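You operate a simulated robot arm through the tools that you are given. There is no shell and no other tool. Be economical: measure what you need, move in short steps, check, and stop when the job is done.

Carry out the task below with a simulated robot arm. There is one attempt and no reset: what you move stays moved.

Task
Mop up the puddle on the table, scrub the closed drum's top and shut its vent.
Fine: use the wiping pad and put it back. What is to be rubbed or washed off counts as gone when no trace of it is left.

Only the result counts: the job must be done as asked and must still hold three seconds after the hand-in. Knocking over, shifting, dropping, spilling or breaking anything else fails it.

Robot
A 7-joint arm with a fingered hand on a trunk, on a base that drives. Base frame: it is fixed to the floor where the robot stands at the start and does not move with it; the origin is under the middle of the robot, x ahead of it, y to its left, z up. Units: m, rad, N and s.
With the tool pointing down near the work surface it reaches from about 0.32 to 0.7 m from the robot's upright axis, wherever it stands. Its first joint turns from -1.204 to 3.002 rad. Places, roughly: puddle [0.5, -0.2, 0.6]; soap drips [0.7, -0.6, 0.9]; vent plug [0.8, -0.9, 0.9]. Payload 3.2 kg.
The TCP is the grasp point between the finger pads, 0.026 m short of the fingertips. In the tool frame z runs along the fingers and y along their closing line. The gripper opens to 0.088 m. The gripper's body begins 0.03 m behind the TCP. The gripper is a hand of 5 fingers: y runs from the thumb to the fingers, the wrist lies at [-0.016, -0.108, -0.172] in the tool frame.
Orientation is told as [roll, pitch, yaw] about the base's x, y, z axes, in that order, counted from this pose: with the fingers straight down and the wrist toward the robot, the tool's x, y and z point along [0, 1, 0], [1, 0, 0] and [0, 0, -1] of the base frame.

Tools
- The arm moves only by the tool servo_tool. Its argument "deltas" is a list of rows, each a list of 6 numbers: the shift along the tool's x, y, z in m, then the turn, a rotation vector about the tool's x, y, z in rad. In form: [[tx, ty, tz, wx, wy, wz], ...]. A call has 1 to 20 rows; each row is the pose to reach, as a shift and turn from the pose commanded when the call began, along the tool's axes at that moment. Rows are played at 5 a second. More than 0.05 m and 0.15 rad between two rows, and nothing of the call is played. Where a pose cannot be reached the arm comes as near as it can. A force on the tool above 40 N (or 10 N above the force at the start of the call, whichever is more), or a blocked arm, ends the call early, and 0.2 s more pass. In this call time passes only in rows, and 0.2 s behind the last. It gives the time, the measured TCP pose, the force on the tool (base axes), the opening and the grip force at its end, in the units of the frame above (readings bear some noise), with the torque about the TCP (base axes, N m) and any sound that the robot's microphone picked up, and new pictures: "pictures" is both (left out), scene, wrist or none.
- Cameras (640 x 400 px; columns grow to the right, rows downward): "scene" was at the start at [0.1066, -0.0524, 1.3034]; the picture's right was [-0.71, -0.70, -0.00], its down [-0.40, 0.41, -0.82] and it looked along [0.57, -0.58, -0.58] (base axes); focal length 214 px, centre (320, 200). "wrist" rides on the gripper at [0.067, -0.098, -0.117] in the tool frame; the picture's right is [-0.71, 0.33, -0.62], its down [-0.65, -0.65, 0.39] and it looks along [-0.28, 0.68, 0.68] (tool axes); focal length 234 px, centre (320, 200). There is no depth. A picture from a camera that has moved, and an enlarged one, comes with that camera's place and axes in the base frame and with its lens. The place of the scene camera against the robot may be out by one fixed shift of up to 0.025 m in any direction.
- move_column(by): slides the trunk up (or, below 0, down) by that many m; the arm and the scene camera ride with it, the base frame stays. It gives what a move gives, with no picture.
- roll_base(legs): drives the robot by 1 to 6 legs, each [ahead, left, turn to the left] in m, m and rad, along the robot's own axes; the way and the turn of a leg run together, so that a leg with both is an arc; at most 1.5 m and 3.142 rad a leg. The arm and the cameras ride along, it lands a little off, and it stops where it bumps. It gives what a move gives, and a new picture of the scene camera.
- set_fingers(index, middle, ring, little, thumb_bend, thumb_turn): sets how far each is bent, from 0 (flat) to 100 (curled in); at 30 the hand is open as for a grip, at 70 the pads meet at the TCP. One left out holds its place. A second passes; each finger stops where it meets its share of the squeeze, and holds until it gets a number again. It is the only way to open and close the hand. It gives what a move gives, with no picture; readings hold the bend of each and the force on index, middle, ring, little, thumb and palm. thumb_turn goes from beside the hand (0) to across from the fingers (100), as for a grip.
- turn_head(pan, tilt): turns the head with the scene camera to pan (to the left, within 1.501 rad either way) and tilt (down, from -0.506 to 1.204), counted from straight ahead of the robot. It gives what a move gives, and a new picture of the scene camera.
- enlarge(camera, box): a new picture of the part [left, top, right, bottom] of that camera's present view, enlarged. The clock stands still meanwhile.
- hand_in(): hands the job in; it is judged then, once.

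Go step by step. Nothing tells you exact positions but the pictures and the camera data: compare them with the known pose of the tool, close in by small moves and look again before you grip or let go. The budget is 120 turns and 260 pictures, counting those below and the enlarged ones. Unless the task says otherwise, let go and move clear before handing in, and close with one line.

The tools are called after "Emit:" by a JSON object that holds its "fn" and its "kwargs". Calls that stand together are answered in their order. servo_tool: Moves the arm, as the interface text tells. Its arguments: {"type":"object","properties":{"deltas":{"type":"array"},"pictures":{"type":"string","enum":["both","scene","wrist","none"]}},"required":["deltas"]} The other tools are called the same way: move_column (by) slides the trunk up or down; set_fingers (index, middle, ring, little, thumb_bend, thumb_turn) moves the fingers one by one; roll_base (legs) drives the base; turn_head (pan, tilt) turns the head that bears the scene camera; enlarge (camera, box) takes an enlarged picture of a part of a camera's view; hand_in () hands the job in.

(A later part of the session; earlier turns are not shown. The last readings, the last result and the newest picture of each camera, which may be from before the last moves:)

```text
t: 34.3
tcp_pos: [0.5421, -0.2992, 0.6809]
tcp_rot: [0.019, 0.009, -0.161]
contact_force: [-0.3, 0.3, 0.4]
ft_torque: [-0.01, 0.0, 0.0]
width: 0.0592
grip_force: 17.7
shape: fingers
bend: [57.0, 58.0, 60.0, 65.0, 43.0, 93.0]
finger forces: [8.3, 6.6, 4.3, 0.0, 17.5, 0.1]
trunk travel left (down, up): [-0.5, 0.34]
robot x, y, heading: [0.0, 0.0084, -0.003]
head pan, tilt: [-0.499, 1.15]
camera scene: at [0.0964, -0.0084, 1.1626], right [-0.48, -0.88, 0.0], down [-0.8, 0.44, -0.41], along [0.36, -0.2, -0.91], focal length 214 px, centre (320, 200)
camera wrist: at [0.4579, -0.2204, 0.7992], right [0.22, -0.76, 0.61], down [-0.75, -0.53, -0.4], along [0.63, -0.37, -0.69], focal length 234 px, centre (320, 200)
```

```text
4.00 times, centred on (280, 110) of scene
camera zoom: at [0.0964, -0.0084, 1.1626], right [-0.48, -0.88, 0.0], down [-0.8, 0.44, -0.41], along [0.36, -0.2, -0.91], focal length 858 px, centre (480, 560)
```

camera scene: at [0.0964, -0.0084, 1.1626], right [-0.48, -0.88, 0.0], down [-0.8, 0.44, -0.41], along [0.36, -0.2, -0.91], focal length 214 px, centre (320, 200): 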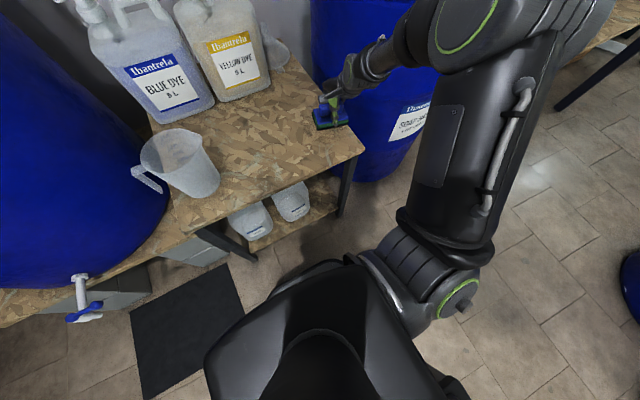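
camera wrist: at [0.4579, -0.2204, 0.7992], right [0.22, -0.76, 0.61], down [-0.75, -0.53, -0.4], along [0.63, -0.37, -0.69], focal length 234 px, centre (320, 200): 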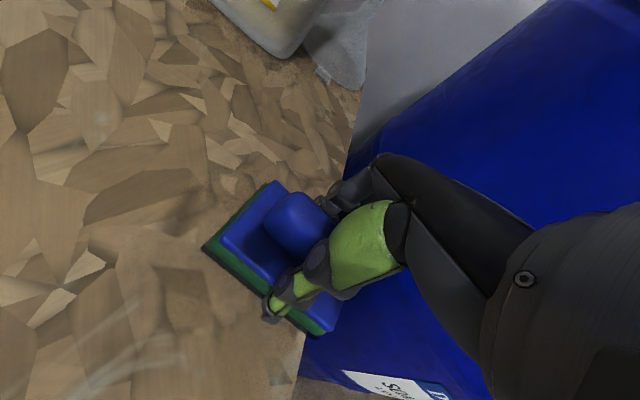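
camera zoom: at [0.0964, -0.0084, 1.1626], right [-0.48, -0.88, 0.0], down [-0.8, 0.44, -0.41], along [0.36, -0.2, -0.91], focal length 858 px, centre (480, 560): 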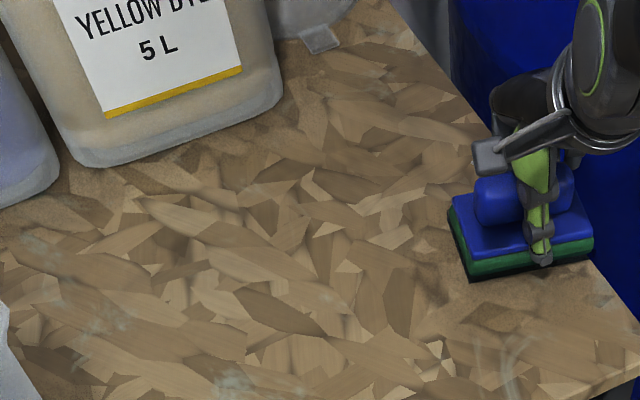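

The puddle is gone. I lift and draw the hand back, raise the trunk and look over the drum before driving there.

Emit:
{"fn": "servo_tool", "kwargs": {"deltas": [[0, -0.03, -0.03, 0, -0.02, 0], [0, -0.07, -0.05, 0, -0.02, 0], [0, -0.11, -0.05, 0, -0.02, 0], [0, -0.11, -0.05, 0, -0.02, 0]], "pictures": "none"}}

Emit:
{"fn": "move_column", "kwargs": {"by": 0.3}}

Emit:
{"fn": "turn_head", "kwargs": {"pan": -0.75, "tilt": 0.7}}

```text
t: 35.3
tcp_pos: [0.44, -0.2823, 0.7273]
tcp_rot: [0.007, 0.036, -0.155]
contact_force: [-1.2, -0.5, 0.4]
ft_torque: [0.01, -0.05, -0.01]
width: 0.059
grip_force: 18.6
shape: fingers
bend: [57.0, 58.0, 60.0, 65.0, 43.0, 93.0]
finger forces: [8.3, 6.6, 4.3, 0.1, 17.6, 0.0]
out of reach, approached as far as the arm can: row 3
trunk travel left (down, up): [-0.5, 0.34]
robot x, y, heading: [0.0001, 0.0076, -0.001]
head pan, tilt: [-0.499, 1.15]
```

```text
t: 38.3
tcp_pos: [0.4403, -0.2839, 1.0284]
tcp_rot: [0.007, 0.037, -0.155]
contact_force: [0.3, -0.6, -1.3]
ft_torque: [0.02, 0.01, 0.01]
width: 0.0594
grip_force: 18.3
shape: fingers
bend: [57.0, 58.0, 60.0, 65.0, 43.0, 93.0]
finger forces: [8.2, 6.5, 4.4, 0.1, 17.4, 0.0]
trunk travel left (down, up): [-0.8, 0.04]
robot x, y, heading: [-0.0033, 0.0079, -0.001]
head pan, tilt: [-0.499, 1.15]
```

```text
t: 39.2
tcp_pos: [0.4406, -0.283, 1.0273]
tcp_rot: [0.007, 0.034, -0.155]
contact_force: [0.3, -0.2, -0.1]
ft_torque: [-0.02, -0.01, 0.04]
width: 0.0591
grip_force: 18.2
shape: fingers
bend: [57.0, 58.0, 60.0, 65.0, 43.0, 93.0]
finger forces: [8.4, 6.6, 4.3, 0.0, 17.5, 0.1]
trunk travel left (down, up): [-0.8, 0.04]
robot x, y, heading: [0.0019, 0.0076, -0.003]
head pan, tilt: [-0.75, 0.7]
camera scene: at [0.1071, -0.0387, 1.4959], right [-0.68, -0.73, 0.0], down [-0.47, 0.44, -0.76], along [0.56, -0.52, -0.64], focal length 214 px, centre (320, 200)
```

scene: 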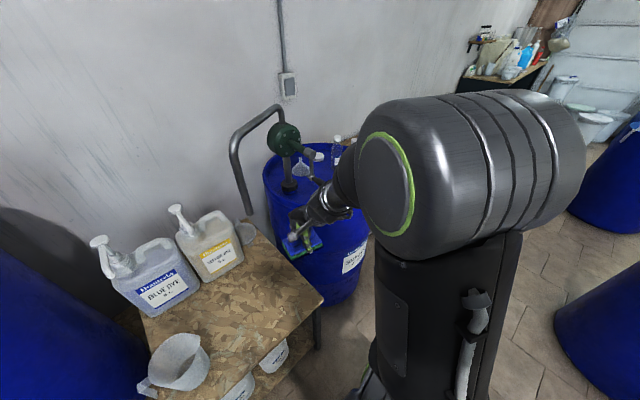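

The table looks clean. I back off and drive to the right, in front of the drum.

Emit:
{"fn": "roll_base", "kwargs": {"legs": [[-0.2, 0, 0], [0, -0.6, 0]]}}

Emit:
{"fn": "turn_head", "kwargs": {"pan": 0.2, "tilt": 0.6}}

```text
t: 43.8
tcp_pos: [0.2436, -0.8828, 1.027]
tcp_rot: [0.007, 0.036, -0.159]
contact_force: [1.0, 0.4, -1.8]
ft_torque: [-0.04, -0.03, 0.0]
width: 0.0591
grip_force: 18.3
shape: fingers
bend: [57.0, 58.0, 60.0, 65.0, 43.0, 93.0]
finger forces: [8.3, 6.6, 4.4, 0.0, 17.4, 0.1]
trunk travel left (down, up): [-0.8, 0.04]
robot x, y, heading: [-0.198, -0.5908, -0.006]
head pan, tilt: [-0.75, 0.7]
camera scene: at [-0.0905, -0.6379, 1.496], right [-0.68, -0.73, 0.0], down [-0.47, 0.44, -0.76], along [0.56, -0.52, -0.64], focal length 214 px, centre (320, 200)
```

scene: 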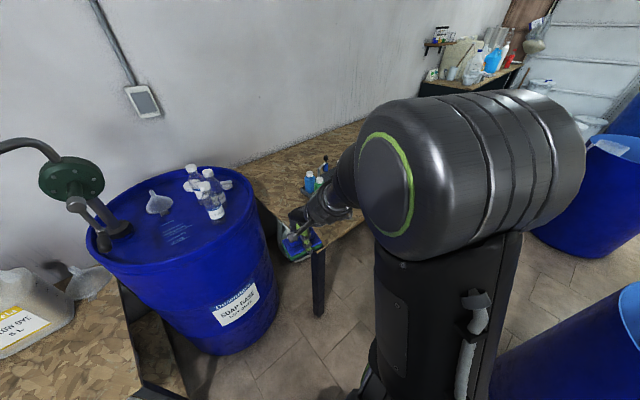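

```text
t: 45.0
tcp_pos: [0.2419, -0.8842, 1.0271]
tcp_rot: [0.007, 0.036, -0.158]
contact_force: [0.7, 0.4, -1.1]
ft_torque: [-0.01, 0.01, -0.01]
width: 0.0591
grip_force: 18.6
shape: fingers
bend: [57.0, 58.0, 60.0, 65.0, 43.0, 93.0]
finger forces: [8.3, 6.6, 4.4, 0.0, 17.3, 0.0]
trunk travel left (down, up): [-0.8, 0.04]
robot x, y, heading: [-0.1946, -0.5905, -0.002]
head pan, tilt: [0.201, 0.6]
camera scene: at [-0.0657, -0.5626, 1.5046], right [0.2, -0.98, 0.0], down [-0.55, -0.11, -0.82], along [0.81, 0.16, -0.57], focal length 214 px, centre (320, 200)
```

scene: 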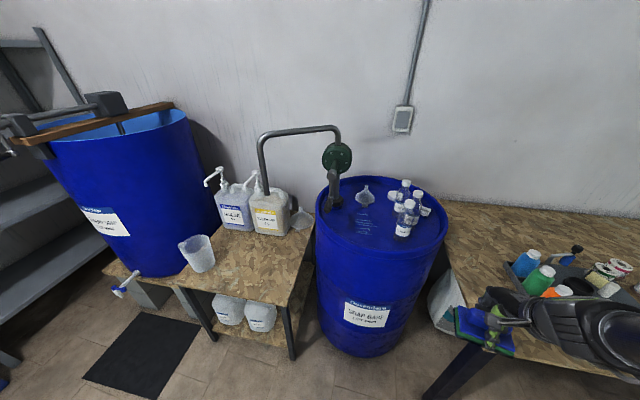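

Excellent overview. I zoom on the drum top.

Emit:
{"fn": "enlarge", "kwargs": {"camera": "scene", "box": [304, 130, 464, 230]}}

Emit:
{"fn": "enlarge", "kwargs": {"camera": "scene", "box": [340, 170, 436, 230]}}

```text
4.00 times, centred on (384, 180) of scene
camera zoom: at [-0.0657, -0.5626, 1.5046], right [0.2, -0.98, 0.0], down [-0.55, -0.11, -0.82], along [0.81, 0.16, -0.57], focal length 858 px, centre (64, 280)
```

zoom: 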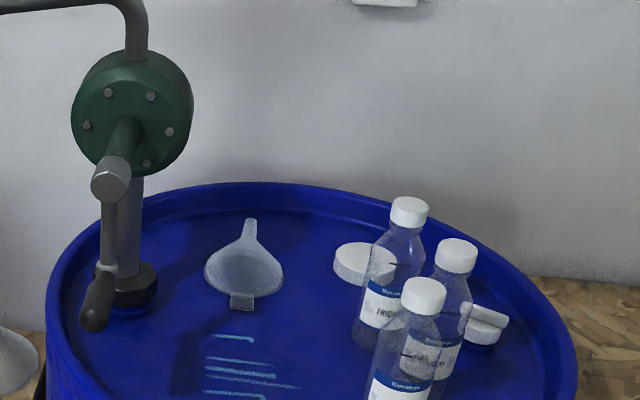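

```text
6.67 times, centred on (388, 200) of scene
camera zoom: at [-0.0657, -0.5626, 1.5046], right [0.2, -0.98, 0.0], down [-0.55, -0.11, -0.82], along [0.81, 0.16, -0.57], focal length 1430 px, centre (-133, 200)
```

zoom: 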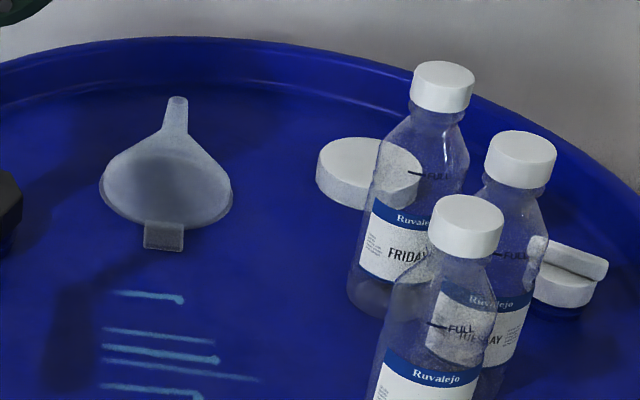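

The vent plug is the white winged one behind the bottles at about (0.79, -0.88). The white disc is a bung. I look at the drips and the plug in detail.

Emit:
{"fn": "enlarge", "kwargs": {"camera": "scene", "box": [340, 205, 404, 245]}}

Emit:
{"fn": "enlarge", "kwargs": {"camera": "scene", "box": [408, 197, 440, 217]}}

```text
10.00 times, centred on (372, 225) of scene
camera zoom: at [-0.0657, -0.5626, 1.5046], right [0.2, -0.98, 0.0], down [-0.55, -0.11, -0.82], along [0.81, 0.16, -0.57], focal length 2145 px, centre (-200, -50)
```

zoom: 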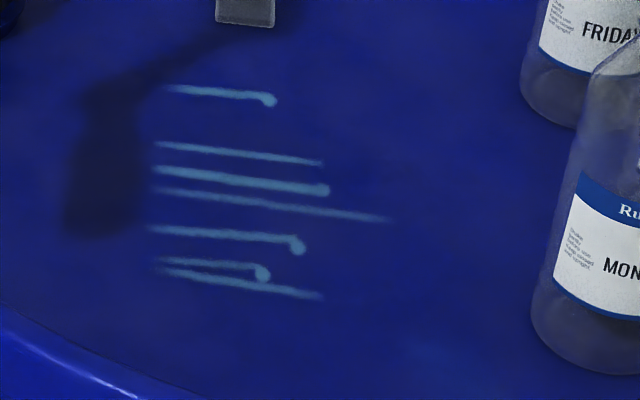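

```text
16.00 times, centred on (424, 207) of scene
camera zoom: at [-0.0657, -0.5626, 1.5046], right [0.2, -0.98, 0.0], down [-0.55, -0.11, -0.82], along [0.81, 0.16, -0.57], focal length 3432 px, centre (-1344, 88)
```

zoom: 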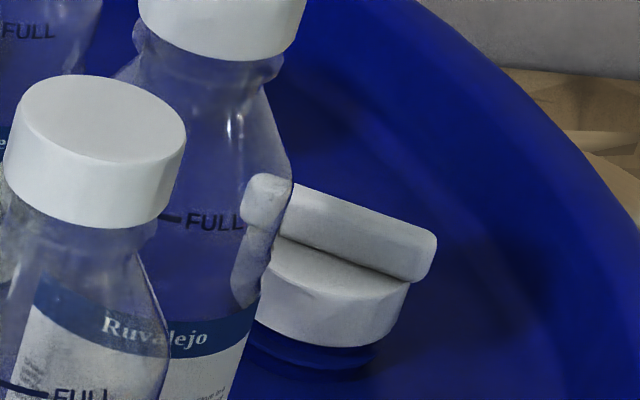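

Drips span x 0.615–0.755, y -0.57 to -0.68 on the recessed lid. I drive partway in with a slight left turn, keeping the hand clear of the bottles.

Emit:
{"fn": "roll_base", "kwargs": {"legs": [[0.17, 0.04, 0.25]]}}

```text
t: 46.5
tcp_pos: [0.4661, -0.7045, 1.0272]
tcp_rot: [0.007, 0.035, 0.087]
contact_force: [0.9, -0.7, -0.6]
ft_torque: [-0.02, -0.01, -0.02]
width: 0.0593
grip_force: 18.6
shape: fingers
bend: [57.0, 58.0, 60.0, 65.0, 43.0, 93.0]
finger forces: [8.3, 6.6, 4.4, 0.0, 17.4, 0.1]
trunk travel left (down, up): [-0.8, 0.04]
robot x, y, heading: [-0.0346, -0.5296, 0.245]
head pan, tilt: [0.201, 0.6]
camera scene: at [0.0905, -0.4688, 1.5046], right [0.43, -0.9, 0.0], down [-0.51, -0.24, -0.83], along [0.74, 0.36, -0.56], focal length 214 px, centre (320, 200)
```

scene: 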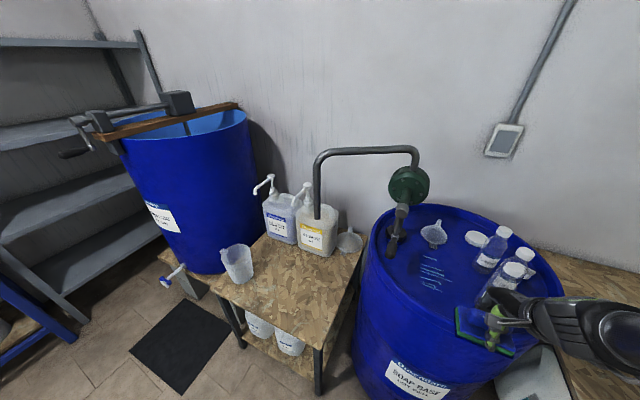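

Emit:
{"fn": "servo_tool", "kwargs": {"deltas": [[0.03, 0.01, 0, -0.02, 0.01, 0], [0.06, 0.025, 0, -0.04, 0.015, 0.04], [0.092, 0.043, 0, -0.04, 0.015, 0.087], [0.092, 0.043, 0, -0.04, 0.015, 0.087]], "pictures": "none"}}

Emit:
{"fn": "turn_head", "kwargs": {"pan": -0.3, "tilt": 0.75}}

```text
t: 47.5
tcp_pos: [0.5012, -0.6108, 1.0268]
tcp_rot: [0.021, -0.002, 0.002]
contact_force: [-0.3, 0.5, -0.2]
ft_torque: [-0.01, -0.01, -0.02]
width: 0.0588
grip_force: 17.9
shape: fingers
bend: [57.0, 58.0, 60.0, 65.0, 43.0, 93.0]
finger forces: [8.3, 6.7, 4.4, 0.0, 17.4, 0.1]
trunk travel left (down, up): [-0.8, 0.04]
robot x, y, heading: [-0.034, -0.5292, 0.248]
head pan, tilt: [0.201, 0.6]
```

```text
t: 48.4
tcp_pos: [0.5001, -0.6101, 1.0262]
tcp_rot: [0.02, -0.005, 0.002]
contact_force: [0.8, 0.2, -0.8]
ft_torque: [-0.01, -0.01, 0.0]
width: 0.0588
grip_force: 18.0
shape: fingers
bend: [57.0, 58.0, 60.0, 65.0, 43.0, 93.0]
finger forces: [8.4, 6.7, 4.4, 0.0, 17.5, 0.0]
trunk travel left (down, up): [-0.8, 0.04]
robot x, y, heading: [-0.0346, -0.5255, 0.244]
head pan, tilt: [-0.3, 0.75]
camera scene: at [0.0938, -0.5111, 1.4917], right [-0.05, -1.0, 0.0], down [-0.68, 0.04, -0.73], along [0.73, -0.04, -0.68], focal length 214 px, centre (320, 200)
```

scene: 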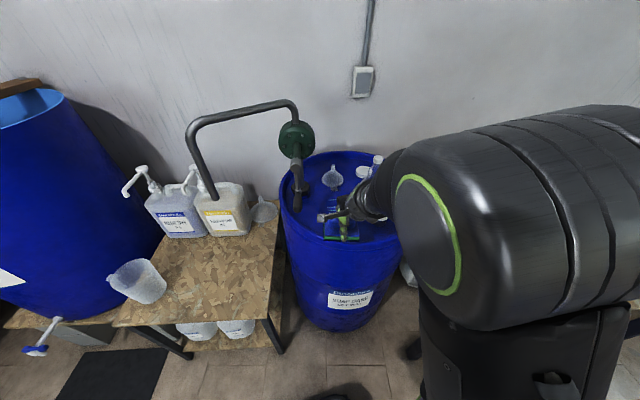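

Emit:
{"fn": "enlarge", "kwargs": {"camera": "scene", "box": [280, 150, 408, 230]}}

Emit:
{"fn": "servo_tool", "kwargs": {"deltas": [[0, 0, 0, 0, 0, 0]], "pictures": "wrist"}}

```text
5.00 times, centred on (344, 190) of scene
camera zoom: at [0.0938, -0.5111, 1.4917], right [-0.05, -1.0, 0.0], down [-0.68, 0.04, -0.73], along [0.73, -0.04, -0.68], focal length 1072 px, centre (200, 250)
```

zoom: 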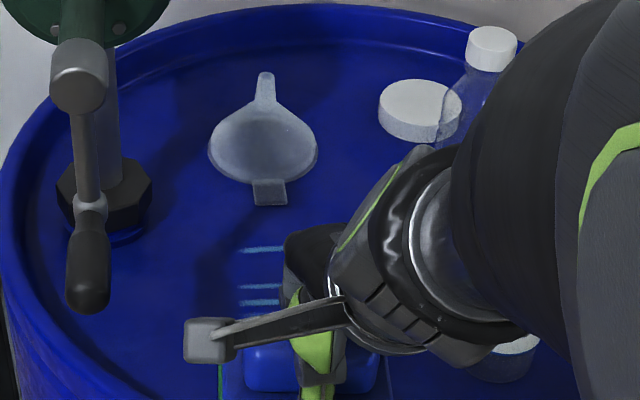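

```text
t: 48.8
tcp_pos: [0.5017, -0.6096, 1.0275]
tcp_rot: [0.02, -0.003, 0.002]
contact_force: [-0.9, -0.3, -1.7]
ft_torque: [-0.03, -0.02, 0.0]
width: 0.0592
grip_force: 18.6
shape: fingers
bend: [57.0, 58.0, 60.0, 65.0, 43.0, 93.0]
finger forces: [8.3, 6.7, 4.4, 0.0, 17.3, 0.0]
trunk travel left (down, up): [-0.8, 0.04]
robot x, y, heading: [-0.0334, -0.529, 0.241]
head pan, tilt: [-0.3, 0.75]
camera wrist: at [0.4044, -0.5464, 1.1449], right [0.33, -0.72, 0.61], down [-0.65, -0.64, -0.4], along [0.68, -0.26, -0.68], focal length 234 px, centre (320, 200)
```

wrist: 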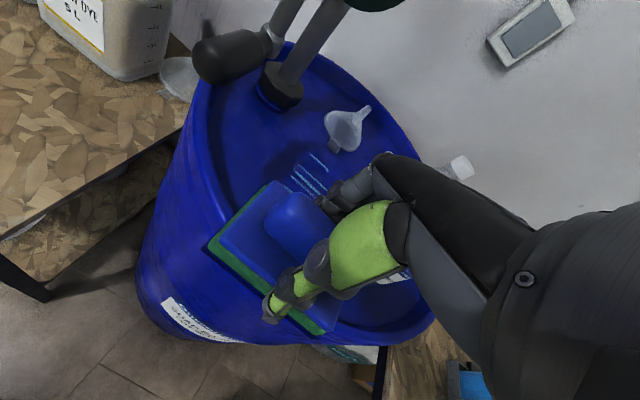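

Crank handle triangulates to (0.574, -0.47, 1.03); drips lie well to its right. I roll 0.12 m straight ahead (base x) to bring the drips in reach.

Emit:
{"fn": "roll_base", "kwargs": {"legs": [[0.116, -0.029, 0]]}}

Emit:
{"fn": "servo_tool", "kwargs": {"deltas": [[-0.005, 0, 0.01, 0, 0, 0], [-0.012, 0, 0.025, 0, 0, 0]], "pictures": "wrist"}}

```text
t: 50.0
tcp_pos: [0.6183, -0.6111, 1.0272]
tcp_rot: [0.019, -0.002, -0.001]
contact_force: [-0.3, -0.6, -1.8]
ft_torque: [-0.04, 0.01, 0.0]
width: 0.0592
grip_force: 18.3
shape: fingers
bend: [57.0, 58.0, 60.0, 65.0, 43.0, 93.0]
finger forces: [8.4, 6.7, 4.5, 0.0, 17.2, 0.0]
trunk travel left (down, up): [-0.8, 0.04]
robot x, y, heading: [0.0838, -0.5307, 0.246]
head pan, tilt: [-0.3, 0.75]
camera scene: at [0.2102, -0.5116, 1.4918], right [-0.06, -1.0, 0.0], down [-0.68, 0.04, -0.73], along [0.73, -0.04, -0.68], focal length 214 px, centre (320, 200)
```

scene: 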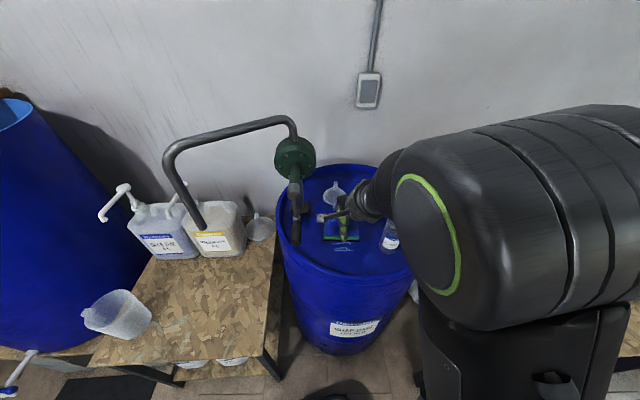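

```text
t: 50.6
tcp_pos: [0.6182, -0.6244, 1.0004]
tcp_rot: [0.02, -0.002, 0.001]
contact_force: [0.9, 0.6, -0.4]
ft_torque: [0.02, -0.02, -0.03]
width: 0.059
grip_force: 18.0
shape: fingers
bend: [57.0, 58.0, 60.0, 65.0, 43.0, 93.0]
finger forces: [8.3, 6.7, 4.4, 0.1, 17.3, 0.0]
trunk travel left (down, up): [-0.8, 0.04]
robot x, y, heading: [0.0884, -0.5328, 0.243]
head pan, tilt: [-0.3, 0.75]
camera wrist: at [0.5221, -0.5601, 1.1185], right [0.33, -0.72, 0.61], down [-0.65, -0.64, -0.4], along [0.68, -0.26, -0.68], focal length 234 px, centre (320, 200)
```

wrist: 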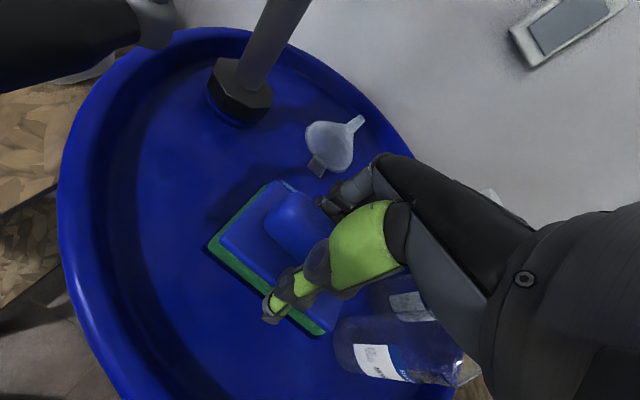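

Clear all round. I lower onto the lid until contact.

Emit:
{"fn": "servo_tool", "kwargs": {"deltas": [[0, 0, 0.015, 0, 0, 0], [0, 0, 0.025, 0, 0, 0], [0, 0, 0.035, 0, 0, 0], [0, 0, 0.045, 0, 0, 0]]}}

Emit:
{"fn": "enlarge", "kwargs": {"camera": "scene", "box": [280, 160, 408, 240]}}

```text
t: 51.6
tcp_pos: [0.6181, -0.6217, 0.9565]
tcp_rot: [0.022, -0.004, 0.002]
contact_force: [0.2, -1.1, -0.2]
ft_torque: [-0.02, 0.01, 0.03]
width: 0.0591
grip_force: 17.7
shape: fingers
bend: [57.0, 58.0, 60.0, 65.0, 43.0, 93.0]
finger forces: [8.4, 6.7, 4.3, 0.0, 17.2, 0.0]
trunk travel left (down, up): [-0.8, 0.04]
robot x, y, heading: [0.0849, -0.5294, 0.245]
head pan, tilt: [-0.3, 0.75]
camera scene: at [0.2117, -0.512, 1.4916], right [-0.06, -1.0, 0.0], down [-0.68, 0.04, -0.73], along [0.73, -0.04, -0.68], focal length 214 px, centre (320, 200)
camera wrist: at [0.5217, -0.5576, 1.0747], right [0.33, -0.72, 0.61], down [-0.65, -0.64, -0.4], along [0.68, -0.26, -0.68], focal length 234 px, centre (320, 200)
```

scene: 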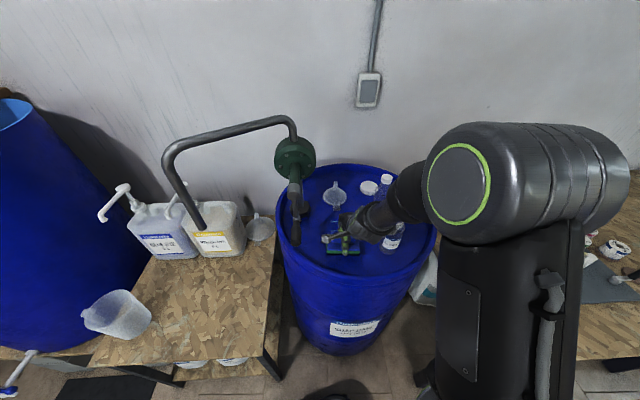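
wrist: 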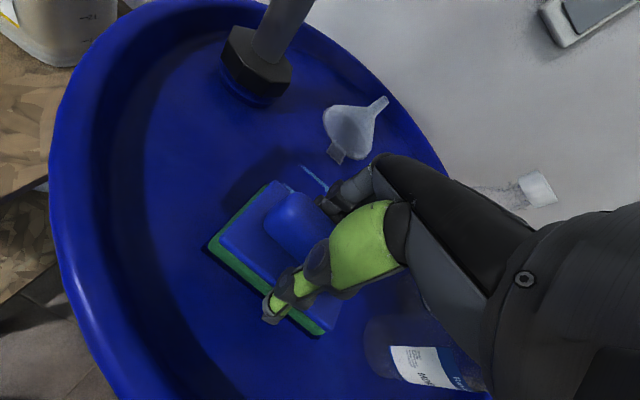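

```text
5.00 times, centred on (344, 200) of scene
camera zoom: at [0.2117, -0.512, 1.4916], right [-0.06, -1.0, 0.0], down [-0.68, 0.04, -0.73], along [0.73, -0.04, -0.68], focal length 1072 px, centre (200, 200)
```

zoom: 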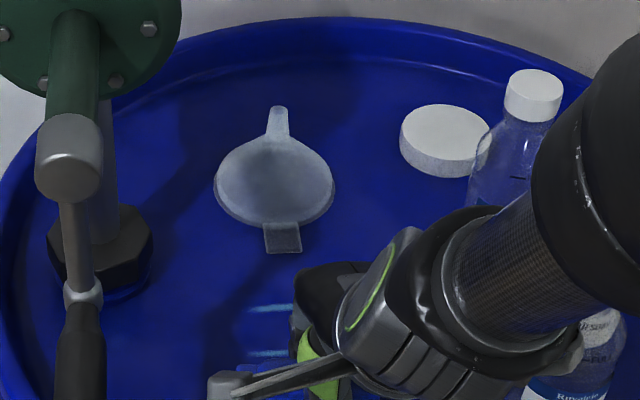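

Still a little above. I continue lowering.

Emit:
{"fn": "servo_tool", "kwargs": {"deltas": [[0, 0, 0.005, 0, 0, 0], [0, 0, 0.01, 0, 0, 0], [0, 0, 0.014, 0, 0, 0], [0, 0, 0.018, 0, 0, 0], [0, 0, 0.022, 0, 0, 0]], "pictures": "wrist"}}

```text
t: 52.8
tcp_pos: [0.6199, -0.6216, 0.9339]
tcp_rot: [0.021, -0.001, 0.001]
contact_force: [-0.4, -0.9, -1.0]
ft_torque: [0.03, -0.01, 0.03]
width: 0.0592
grip_force: 18.2
shape: fingers
bend: [57.0, 58.0, 60.0, 65.0, 43.0, 93.0]
finger forces: [8.4, 6.6, 4.3, 0.0, 17.2, 0.1]
trunk travel left (down, up): [-0.8, 0.04]
robot x, y, heading: [0.0855, -0.5301, 0.249]
head pan, tilt: [-0.3, 0.75]
camera wrist: at [0.5221, -0.5573, 1.0532], right [0.33, -0.72, 0.61], down [-0.65, -0.64, -0.4], along [0.68, -0.26, -0.68], focal length 234 px, centre (320, 200)
```

wrist: 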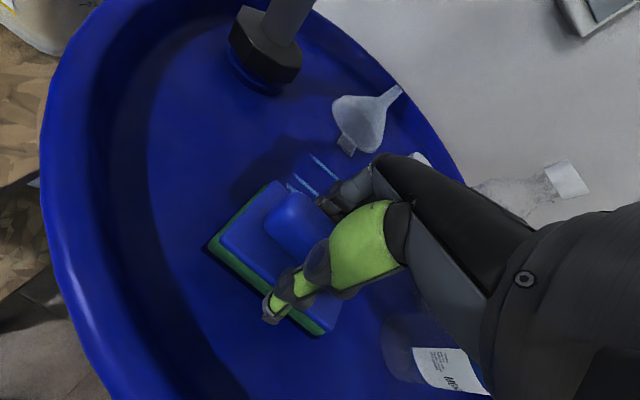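

Emit:
{"fn": "servo_tool", "kwargs": {"deltas": [[0, 0, 0.005, 0, 0, 0], [0, 0, 0.01, 0, 0, 0], [0, 0, 0.014, 0, 0, 0], [0, 0, 0.018, 0, 0, 0], [0, 0, 0.022, 0, 0, 0], [0, 0, 0.026, 0, 0, 0]]}}

```text
t: 54.1
tcp_pos: [0.6221, -0.619, 0.922]
tcp_rot: [0.021, -0.03, -0.001]
contact_force: [-7.8, -0.5, 26.1]
ft_torque: [-0.05, 0.86, 0.06]
width: 0.0602
grip_force: 22.9
shape: fingers
bend: [59.0, 59.0, 62.0, 65.0, 41.0, 93.0]
finger forces: [6.7, 4.9, 6.4, 0.0, 28.7, 0.0]
trunk travel left (down, up): [-0.8, 0.04]
robot x, y, heading: [0.0833, -0.5315, 0.242]
head pan, tilt: [-0.3, 0.75]
stopped in row 6: the force on the tool passed its limit at 43 N (the readings are from after the stop); the commanded pose is now the measured one
camera scene: at [0.2047, -0.5112, 1.4924], right [-0.06, -1.0, 0.0], down [-0.68, 0.04, -0.73], along [0.73, -0.04, -0.68], focal length 214 px, centre (320, 200)
camera wrist: at [0.5216, -0.5565, 1.0377], right [0.31, -0.72, 0.62], down [-0.64, -0.64, -0.42], along [0.7, -0.26, -0.66], focal length 234 px, centre (320, 200)
```

scene: 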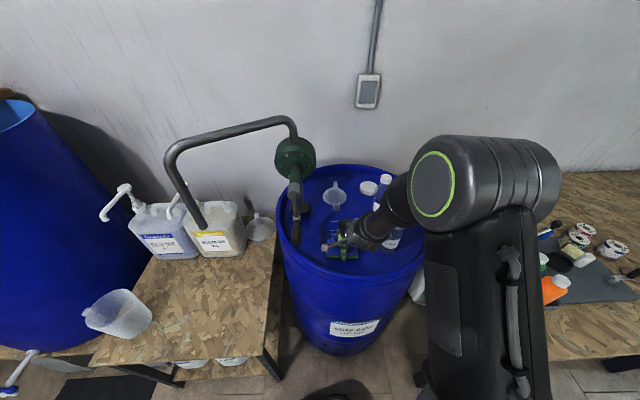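
wrist: 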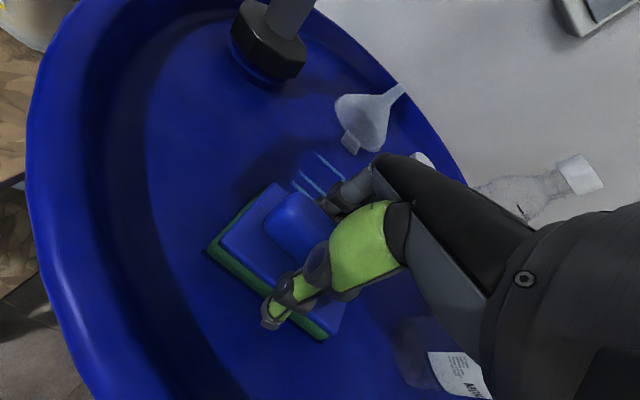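

Contact with the lid at TCP z ≈ 0.924 (lid ≈ 0.865). I relieve the pressure and level the tool first.

Emit:
{"fn": "servo_tool", "kwargs": {"deltas": [[0, 0, -0.003, 0.015, 0, 0], [0, 0, -0.003, 0.028, 0, 0], [0, 0, -0.003, 0.028, 0, 0]], "pictures": "none"}}

```text
t: 54.9
tcp_pos: [0.6219, -0.6215, 0.9227]
tcp_rot: [0.018, 0.005, 0.0]
contact_force: [-2.3, 0.1, 14.9]
ft_torque: [-0.1, 0.04, 0.03]
width: 0.0597
grip_force: 21.6
shape: fingers
bend: [59.0, 59.0, 62.0, 65.0, 41.0, 93.0]
finger forces: [8.4, 6.0, 8.1, 0.0, 20.3, 0.1]
trunk travel left (down, up): [-0.8, 0.04]
robot x, y, heading: [0.083, -0.5297, 0.243]
head pan, tilt: [-0.3, 0.75]
```

15 N and level. Now the scrubbing strokes along x.

Emit:
{"fn": "servo_tool", "kwargs": {"deltas": [[0.006, 0.035, 0, 0, 0, 0], [0.006, 0.07, 0, 0, 0, 0], [0.006, 0.105, 0, 0, 0, 0], [0.006, 0.138, 0, 0, 0, 0], [-0.022, 0.138, 0, 0, 0, 0], [-0.022, 0.105, 0, 0, 0, 0], [-0.022, 0.07, 0, 0, 0, 0], [-0.022, 0.035, 0, 0, 0, 0], [-0.022, 0.0, 0, 0, 0, 0], [0.0, 0.0, 0, 0, 0, 0]]}}

Emit:
{"fn": "enlarge", "kwargs": {"camera": "scene", "box": [280, 160, 408, 240]}}

```text
t: 57.1
tcp_pos: [0.6215, -0.6208, 0.9225]
tcp_rot: [0.018, 0.004, 0.0]
contact_force: [0.4, -5.3, 23.9]
ft_torque: [-0.29, -0.05, -0.02]
width: 0.0597
grip_force: 25.7
shape: fingers
bend: [56.0, 57.0, 61.0, 65.0, 43.0, 94.0]
finger forces: [10.5, 7.1, 11.4, 0.0, 22.6, 0.0]
trunk travel left (down, up): [-0.8, 0.04]
robot x, y, heading: [0.086, -0.5266, 0.24]
head pan, tilt: [-0.3, 0.75]
camera scene: at [0.2061, -0.512, 1.4922], right [-0.06, -1.0, 0.0], down [-0.68, 0.04, -0.73], along [0.73, -0.04, -0.68], focal length 214 px, centre (320, 200)
camera wrist: at [0.5249, -0.5581, 1.0413], right [0.33, -0.72, 0.61], down [-0.66, -0.64, -0.4], along [0.68, -0.27, -0.69], focal length 234 px, centre (320, 200)
```

scene: 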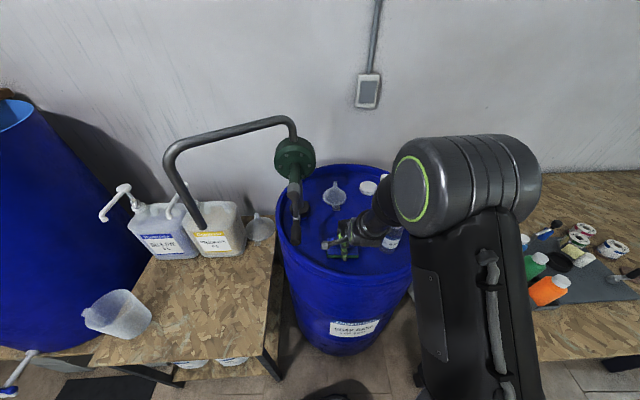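
wrist: 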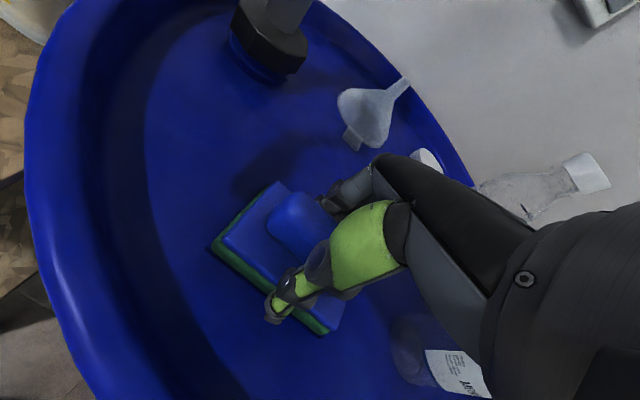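

```text
5.00 times, centred on (344, 200) of scene
camera zoom: at [0.2061, -0.512, 1.4922], right [-0.06, -1.0, 0.0], down [-0.68, 0.04, -0.73], along [0.73, -0.04, -0.68], focal length 1072 px, centre (200, 200)
```

zoom: 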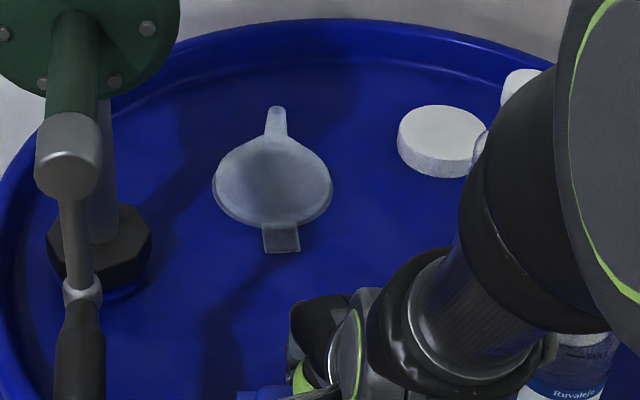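

The drips seem gone. One more pass for good measure, then lift and back off to inspect.

Emit:
{"fn": "servo_tool", "kwargs": {"deltas": [[-0.01, 0.035, 0, 0, 0, 0], [-0.01, 0.07, 0, 0, 0, 0], [-0.01, 0.105, 0, 0, 0, 0], [-0.01, 0.135, 0, 0, 0, 0], [-0.03, 0.105, 0, 0, 0, 0], [-0.03, 0.07, 0, 0, 0, 0], [-0.03, 0.035, 0, 0, 0, 0], [-0.02, 0.0, 0, 0, 0, 0], [0.0, 0.0, -0.03, 0, 0, 0], [0.0, 0.0, -0.07, 0, 0, 0], [0.0, 0.0, -0.11, 0, 0, 0], [0.0, -0.04, -0.11, 0, 0, 0], [0.0, -0.08, -0.11, 0, 0, 0], [0.0, -0.08, -0.11, 0, 0, 0]]}}

Emit:
{"fn": "enlarge", "kwargs": {"camera": "scene", "box": [280, 160, 440, 260]}}

```text
t: 60.1
tcp_pos: [0.586, -0.6228, 1.0313]
tcp_rot: [0.019, 0.009, 0.0]
contact_force: [0.4, -0.5, -1.8]
ft_torque: [0.02, -0.02, 0.01]
width: 0.0588
grip_force: 17.7
shape: fingers
bend: [57.0, 57.0, 60.0, 65.0, 43.0, 94.0]
finger forces: [8.2, 6.3, 4.8, 0.0, 16.8, 0.0]
out of reach, approached as far as the arm can: row 13, 14
trunk travel left (down, up): [-0.8, 0.04]
robot x, y, heading: [0.0856, -0.5302, 0.241]
head pan, tilt: [-0.3, 0.75]
camera scene: at [0.2107, -0.5115, 1.4917], right [-0.06, -1.0, 0.0], down [-0.68, 0.04, -0.73], along [0.73, -0.04, -0.68], focal length 214 px, centre (320, 200)
camera wrist: at [0.49, -0.559, 1.1509], right [0.34, -0.72, 0.61], down [-0.66, -0.64, -0.4], along [0.67, -0.27, -0.69], focal length 234 px, centre (320, 200)
```

scene: 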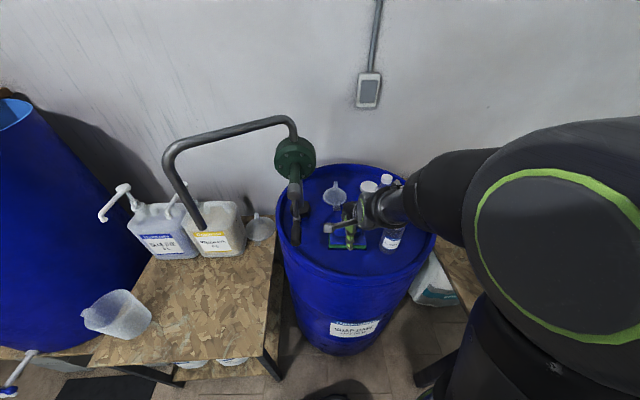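
wrist: 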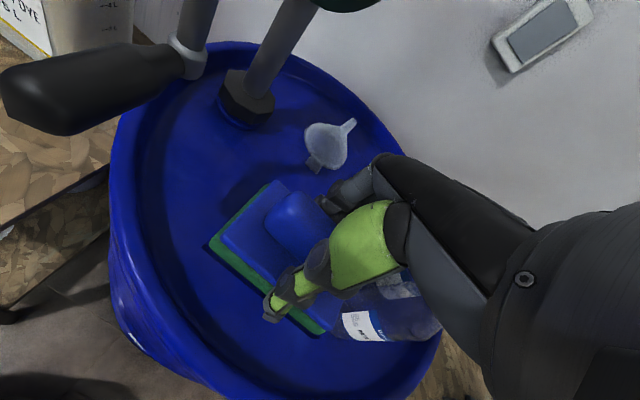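

```text
4.00 times, centred on (360, 210) of scene
camera zoom: at [0.2107, -0.5115, 1.4917], right [-0.06, -1.0, 0.0], down [-0.68, 0.04, -0.73], along [0.73, -0.04, -0.68], focal length 858 px, centre (160, 160)
```

zoom: 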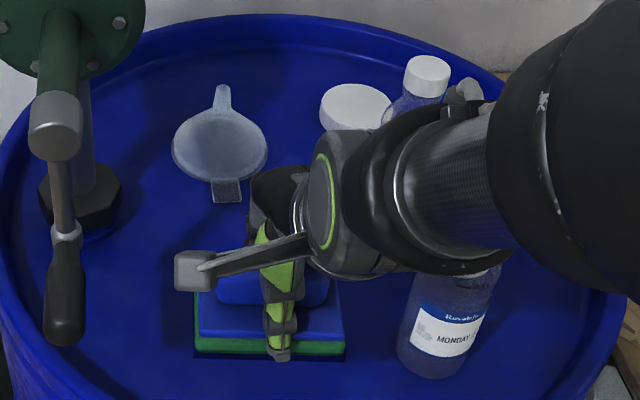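

Emit:
{"fn": "roll_base", "kwargs": {"legs": [[-0.291, 0.072, 0], [0, 0, -0.245]]}}

Emit:
{"fn": "turn_head", "kwargs": {"pan": 0.1, "tilt": 0.6}}

Emit:
{"fn": "enlarge", "kwargs": {"camera": "scene", "box": [280, 140, 440, 240]}}

```text
t: 62.9
tcp_pos: [0.2536, -0.7448, 1.0319]
tcp_rot: [0.018, 0.01, -0.253]
contact_force: [0.2, -0.2, -0.5]
ft_torque: [0.02, -0.01, 0.02]
width: 0.0592
grip_force: 17.6
shape: fingers
bend: [57.0, 57.0, 60.0, 65.0, 43.0, 94.0]
finger forces: [8.3, 6.3, 4.8, 0.1, 16.7, 0.0]
trunk travel left (down, up): [-0.8, 0.04]
robot x, y, heading: [-0.206, -0.5278, -0.007]
head pan, tilt: [-0.3, 0.75]
camera scene: at [-0.0848, -0.5436, 1.4917], right [-0.3, -0.95, 0.0], down [-0.65, 0.21, -0.73], along [0.7, -0.22, -0.68], focal length 214 px, centre (320, 200)
```

scene: 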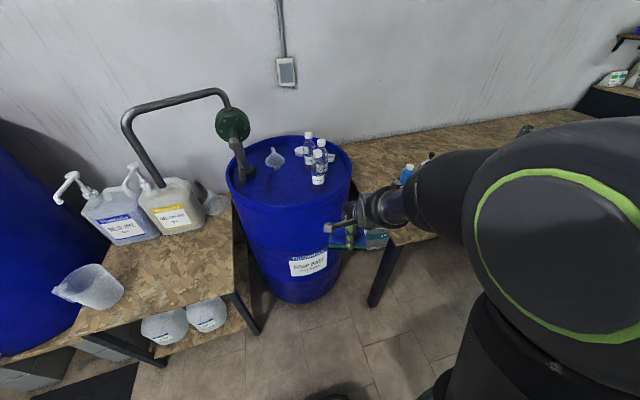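

```text
t: 63.8
tcp_pos: [0.2527, -0.7455, 1.0318]
tcp_rot: [0.019, 0.009, -0.254]
contact_force: [0.6, 0.4, -1.1]
ft_torque: [-0.01, 0.0, 0.0]
width: 0.0588
grip_force: 17.8
shape: fingers
bend: [57.0, 57.0, 60.0, 65.0, 43.0, 94.0]
finger forces: [8.2, 6.2, 4.8, 0.0, 16.7, 0.0]
trunk travel left (down, up): [-0.8, 0.04]
robot x, y, heading: [-0.2055, -0.5299, -0.015]
head pan, tilt: [0.099, 0.6]
camera scene: at [-0.0759, -0.5106, 1.5046], right [0.09, -1.0, 0.0], down [-0.56, -0.05, -0.82], along [0.82, 0.07, -0.57], focal length 214 px, centre (320, 200)
```

scene: 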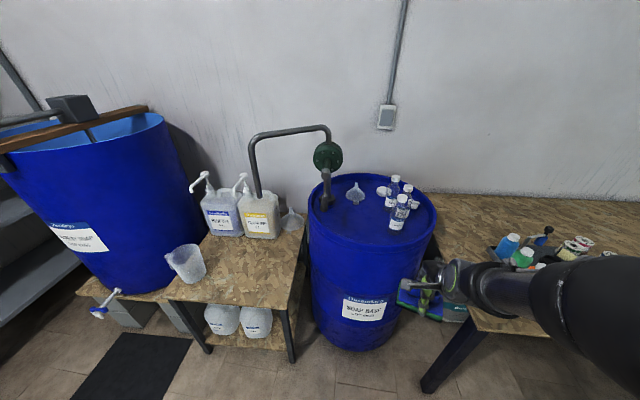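

```text
4.00 times, centred on (360, 190) of scene
camera zoom: at [-0.0759, -0.5106, 1.5046], right [0.09, -1.0, 0.0], down [-0.56, -0.05, -0.82], along [0.82, 0.07, -0.57], focal length 858 px, centre (160, 240)
```

zoom: 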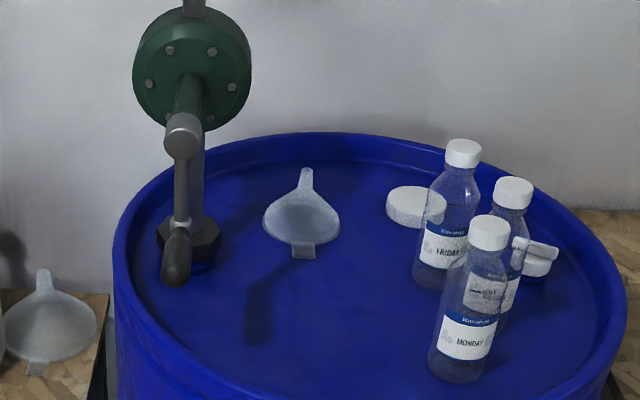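

The lid looks clean; a close check for traces, then back to the table.

Emit:
{"fn": "enlarge", "kwargs": {"camera": "scene", "box": [330, 190, 394, 230]}}

Emit:
{"fn": "roll_base", "kwargs": {"legs": [[0, 0.56, 0.01]]}}

Emit:
{"fn": "turn_head", "kwargs": {"pan": -0.4, "tilt": 0.9}}

```text
10.00 times, centred on (362, 210) of scene
camera zoom: at [-0.0759, -0.5106, 1.5046], right [0.09, -1.0, 0.0], down [-0.56, -0.05, -0.82], along [0.82, 0.07, -0.57], focal length 2145 px, centre (-100, 100)
```

zoom: 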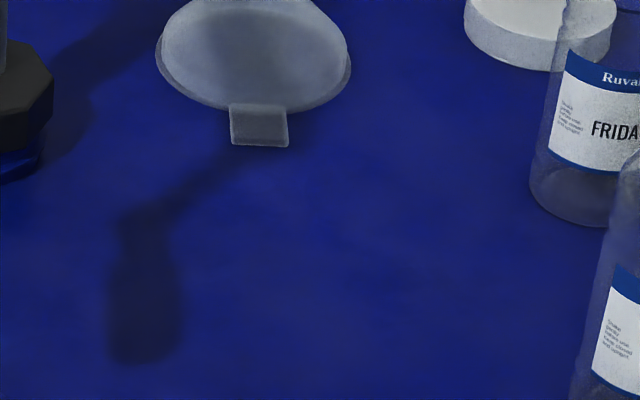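

```text
t: 67.0
tcp_pos: [0.2594, -0.1815, 1.0309]
tcp_rot: [0.019, 0.007, -0.261]
contact_force: [-0.1, -0.2, -0.2]
ft_torque: [-0.03, -0.05, 0.02]
width: 0.059
grip_force: 17.8
shape: fingers
bend: [57.0, 57.0, 60.0, 65.0, 43.0, 94.0]
finger forces: [8.3, 6.2, 4.8, 0.0, 16.7, 0.0]
trunk travel left (down, up): [-0.8, 0.04]
robot x, y, heading: [-0.1999, 0.0419, -0.019]
head pan, tilt: [0.099, 0.6]
camera scene: at [-0.0681, 0.0546, 1.5046], right [0.08, -1.0, 0.0], down [-0.56, -0.05, -0.82], along [0.82, 0.07, -0.57], focal length 214 px, centre (320, 200)
```

scene: 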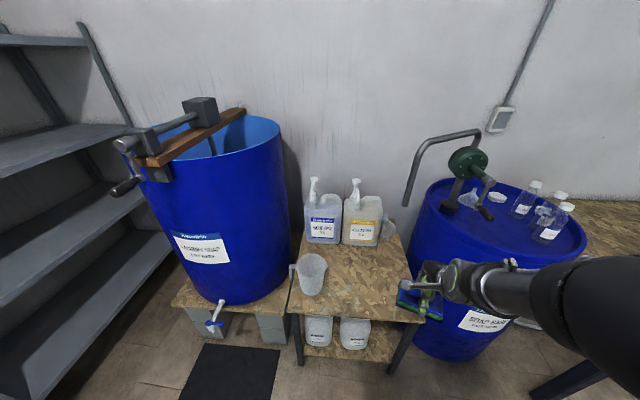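

```text
t: 68.0
tcp_pos: [0.26, -0.1822, 1.03]
tcp_rot: [0.018, 0.008, -0.261]
contact_force: [-0.1, 0.4, -1.9]
ft_torque: [0.0, -0.02, 0.03]
width: 0.0589
grip_force: 17.5
shape: fingers
bend: [57.0, 57.0, 60.0, 65.0, 43.0, 94.0]
finger forces: [8.3, 6.3, 4.9, 0.0, 16.7, 0.0]
trunk travel left (down, up): [-0.8, 0.04]
robot x, y, heading: [-0.1988, 0.0386, -0.018]
head pan, tilt: [-0.4, 0.901]
camera scene: at [-0.0871, 0.0168, 1.4798], right [-0.4, -0.91, 0.0], down [-0.72, 0.32, -0.62], along [0.57, -0.25, -0.78], focal length 214 px, centre (320, 200)
```

scene: 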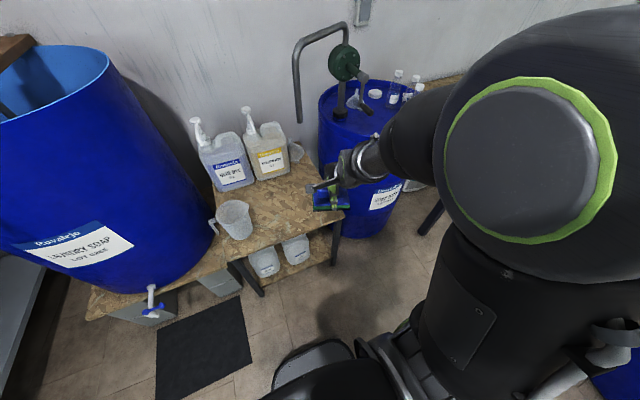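

All clean. I drive to the pad's place and lower the trunk.

Emit:
{"fn": "roll_base", "kwargs": {"legs": [[0.2, 0.09, 0.018]]}}

Emit:
{"fn": "move_column", "kwargs": {"by": -0.3}}

```text
t: 69.7
tcp_pos: [0.462, -0.0843, 1.0325]
tcp_rot: [0.019, 0.008, -0.244]
contact_force: [0.4, 0.5, -0.8]
ft_torque: [0.03, -0.03, 0.02]
width: 0.0589
grip_force: 17.4
shape: fingers
bend: [57.0, 57.0, 60.0, 65.0, 43.0, 94.0]
finger forces: [8.3, 6.3, 4.8, 0.1, 16.7, 0.1]
trunk travel left (down, up): [-0.8, 0.04]
robot x, y, heading: [0.0029, 0.1288, -0.002]
head pan, tilt: [-0.4, 0.901]
camera scene: at [0.1132, 0.1087, 1.4798], right [-0.39, -0.92, 0.0], down [-0.72, 0.31, -0.62], along [0.57, -0.24, -0.78], focal length 214 px, centre (320, 200)
```

scene: 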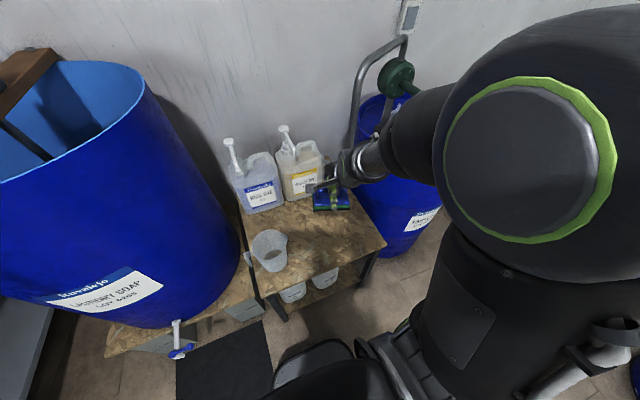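

```text
t: 72.7
tcp_pos: [0.4629, -0.0853, 0.7306]
tcp_rot: [0.02, 0.008, -0.245]
contact_force: [-0.5, 0.2, -0.9]
ft_torque: [-0.01, -0.01, -0.02]
width: 0.0592
grip_force: 17.8
shape: fingers
bend: [57.0, 57.0, 60.0, 65.0, 43.0, 94.0]
finger forces: [8.3, 6.2, 4.8, 0.1, 16.7, 0.0]
trunk travel left (down, up): [-0.5, 0.34]
robot x, y, heading: [-0.0007, 0.1252, -0.006]
head pan, tilt: [-0.4, 0.901]
```

Emit:
{"fn": "servo_tool", "kwargs": {"deltas": [[0.03, 0.004, 0.0, 0, 0, -0.03], [0.0616, 0.0073, 0.015, -0.01, 0, -0.073], [0.0616, 0.0073, 0.04, -0.01, 0, -0.073], [0.0616, 0.0073, 0.05, -0.01, 0, -0.073], [0.0616, 0.0073, 0.05, -0.01, 0, -0.073]]}}

```text
t: 73.9
tcp_pos: [0.4842, -0.0252, 0.6828]
tcp_rot: [0.02, -0.003, -0.17]
contact_force: [0.1, 0.6, -0.6]
ft_torque: [0.01, 0.02, -0.01]
width: 0.0589
grip_force: 17.8
shape: fingers
bend: [57.0, 57.0, 60.0, 65.0, 43.0, 94.0]
finger forces: [8.3, 6.2, 4.8, 0.0, 16.7, 0.0]
trunk travel left (down, up): [-0.5, 0.34]
robot x, y, heading: [-0.002, 0.1256, 0.002]
head pan, tilt: [-0.4, 0.901]
camera scene: at [0.1134, 0.1088, 1.1798], right [-0.39, -0.92, 0.0], down [-0.72, 0.31, -0.62], along [0.57, -0.24, -0.78], focal length 214 px, centre (320, 200)
camera wrist: at [0.3995, 0.0549, 0.8011], right [0.2, -0.77, 0.61], down [-0.75, -0.52, -0.4], along [0.63, -0.38, -0.68], focal length 234 px, centre (320, 200)
```

scene: 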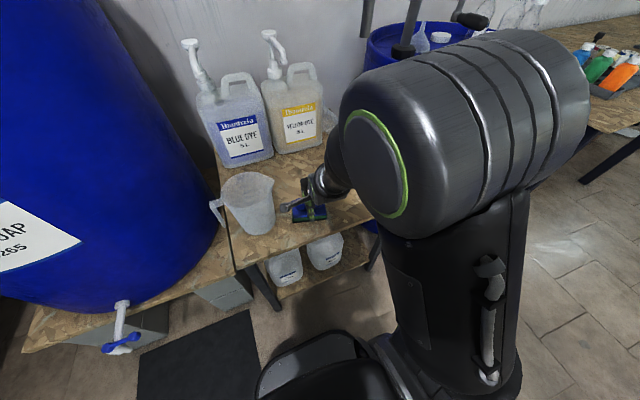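
wrist: 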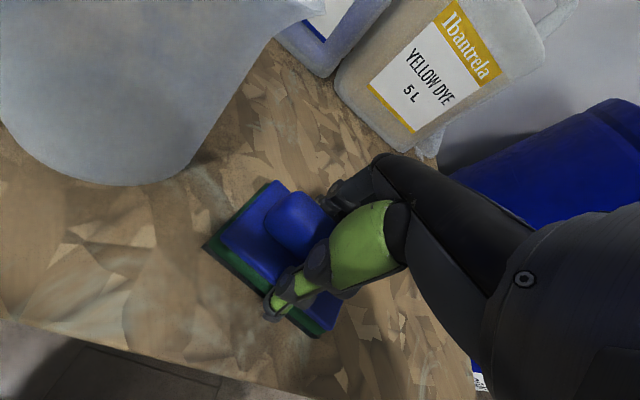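

Over the old place. I set it down gently.

Emit:
{"fn": "servo_tool", "kwargs": {"deltas": [[0, 0, 0.01, 0, 0, 0], [0, 0, 0.016, 0, 0, 0], [0, 0, 0.02, 0, 0, 0], [0, 0, 0.022, 0, 0, 0]], "pictures": "none"}}

```text
t: 74.9
tcp_pos: [0.4846, -0.0262, 0.6608]
tcp_rot: [0.019, -0.004, -0.17]
contact_force: [0.7, -0.5, -1.4]
ft_torque: [-0.03, -0.03, -0.02]
width: 0.0591
grip_force: 17.8
shape: fingers
bend: [57.0, 57.0, 60.0, 65.0, 43.0, 94.0]
finger forces: [8.3, 6.3, 4.8, 0.0, 16.7, 0.0]
trunk travel left (down, up): [-0.5, 0.34]
robot x, y, heading: [-0.0043, 0.124, -0.005]
head pan, tilt: [-0.4, 0.901]
```

Emit:
{"fn": "servo_tool", "kwargs": {"deltas": [[0, 0, 0.002, 0, 0, 0], [0, 0, 0.003, 0, 0, 0], [0, 0, 0.004, 0, 0, 0]], "pictures": "none"}}

```text
t: 75.7
tcp_pos: [0.4852, -0.0259, 0.6584]
tcp_rot: [0.021, -0.009, -0.171]
contact_force: [-0.3, -1.0, 9.6]
ft_torque: [-0.05, 0.3, 0.02]
width: 0.0591
grip_force: 20.7
shape: fingers
bend: [57.0, 57.0, 60.0, 65.0, 43.0, 94.0]
finger forces: [8.4, 6.2, 6.9, 0.1, 20.9, 0.0]
trunk travel left (down, up): [-0.5, 0.34]
robot x, y, heading: [-0.0011, 0.1235, -0.001]
head pan, tilt: [-0.4, 0.901]
```

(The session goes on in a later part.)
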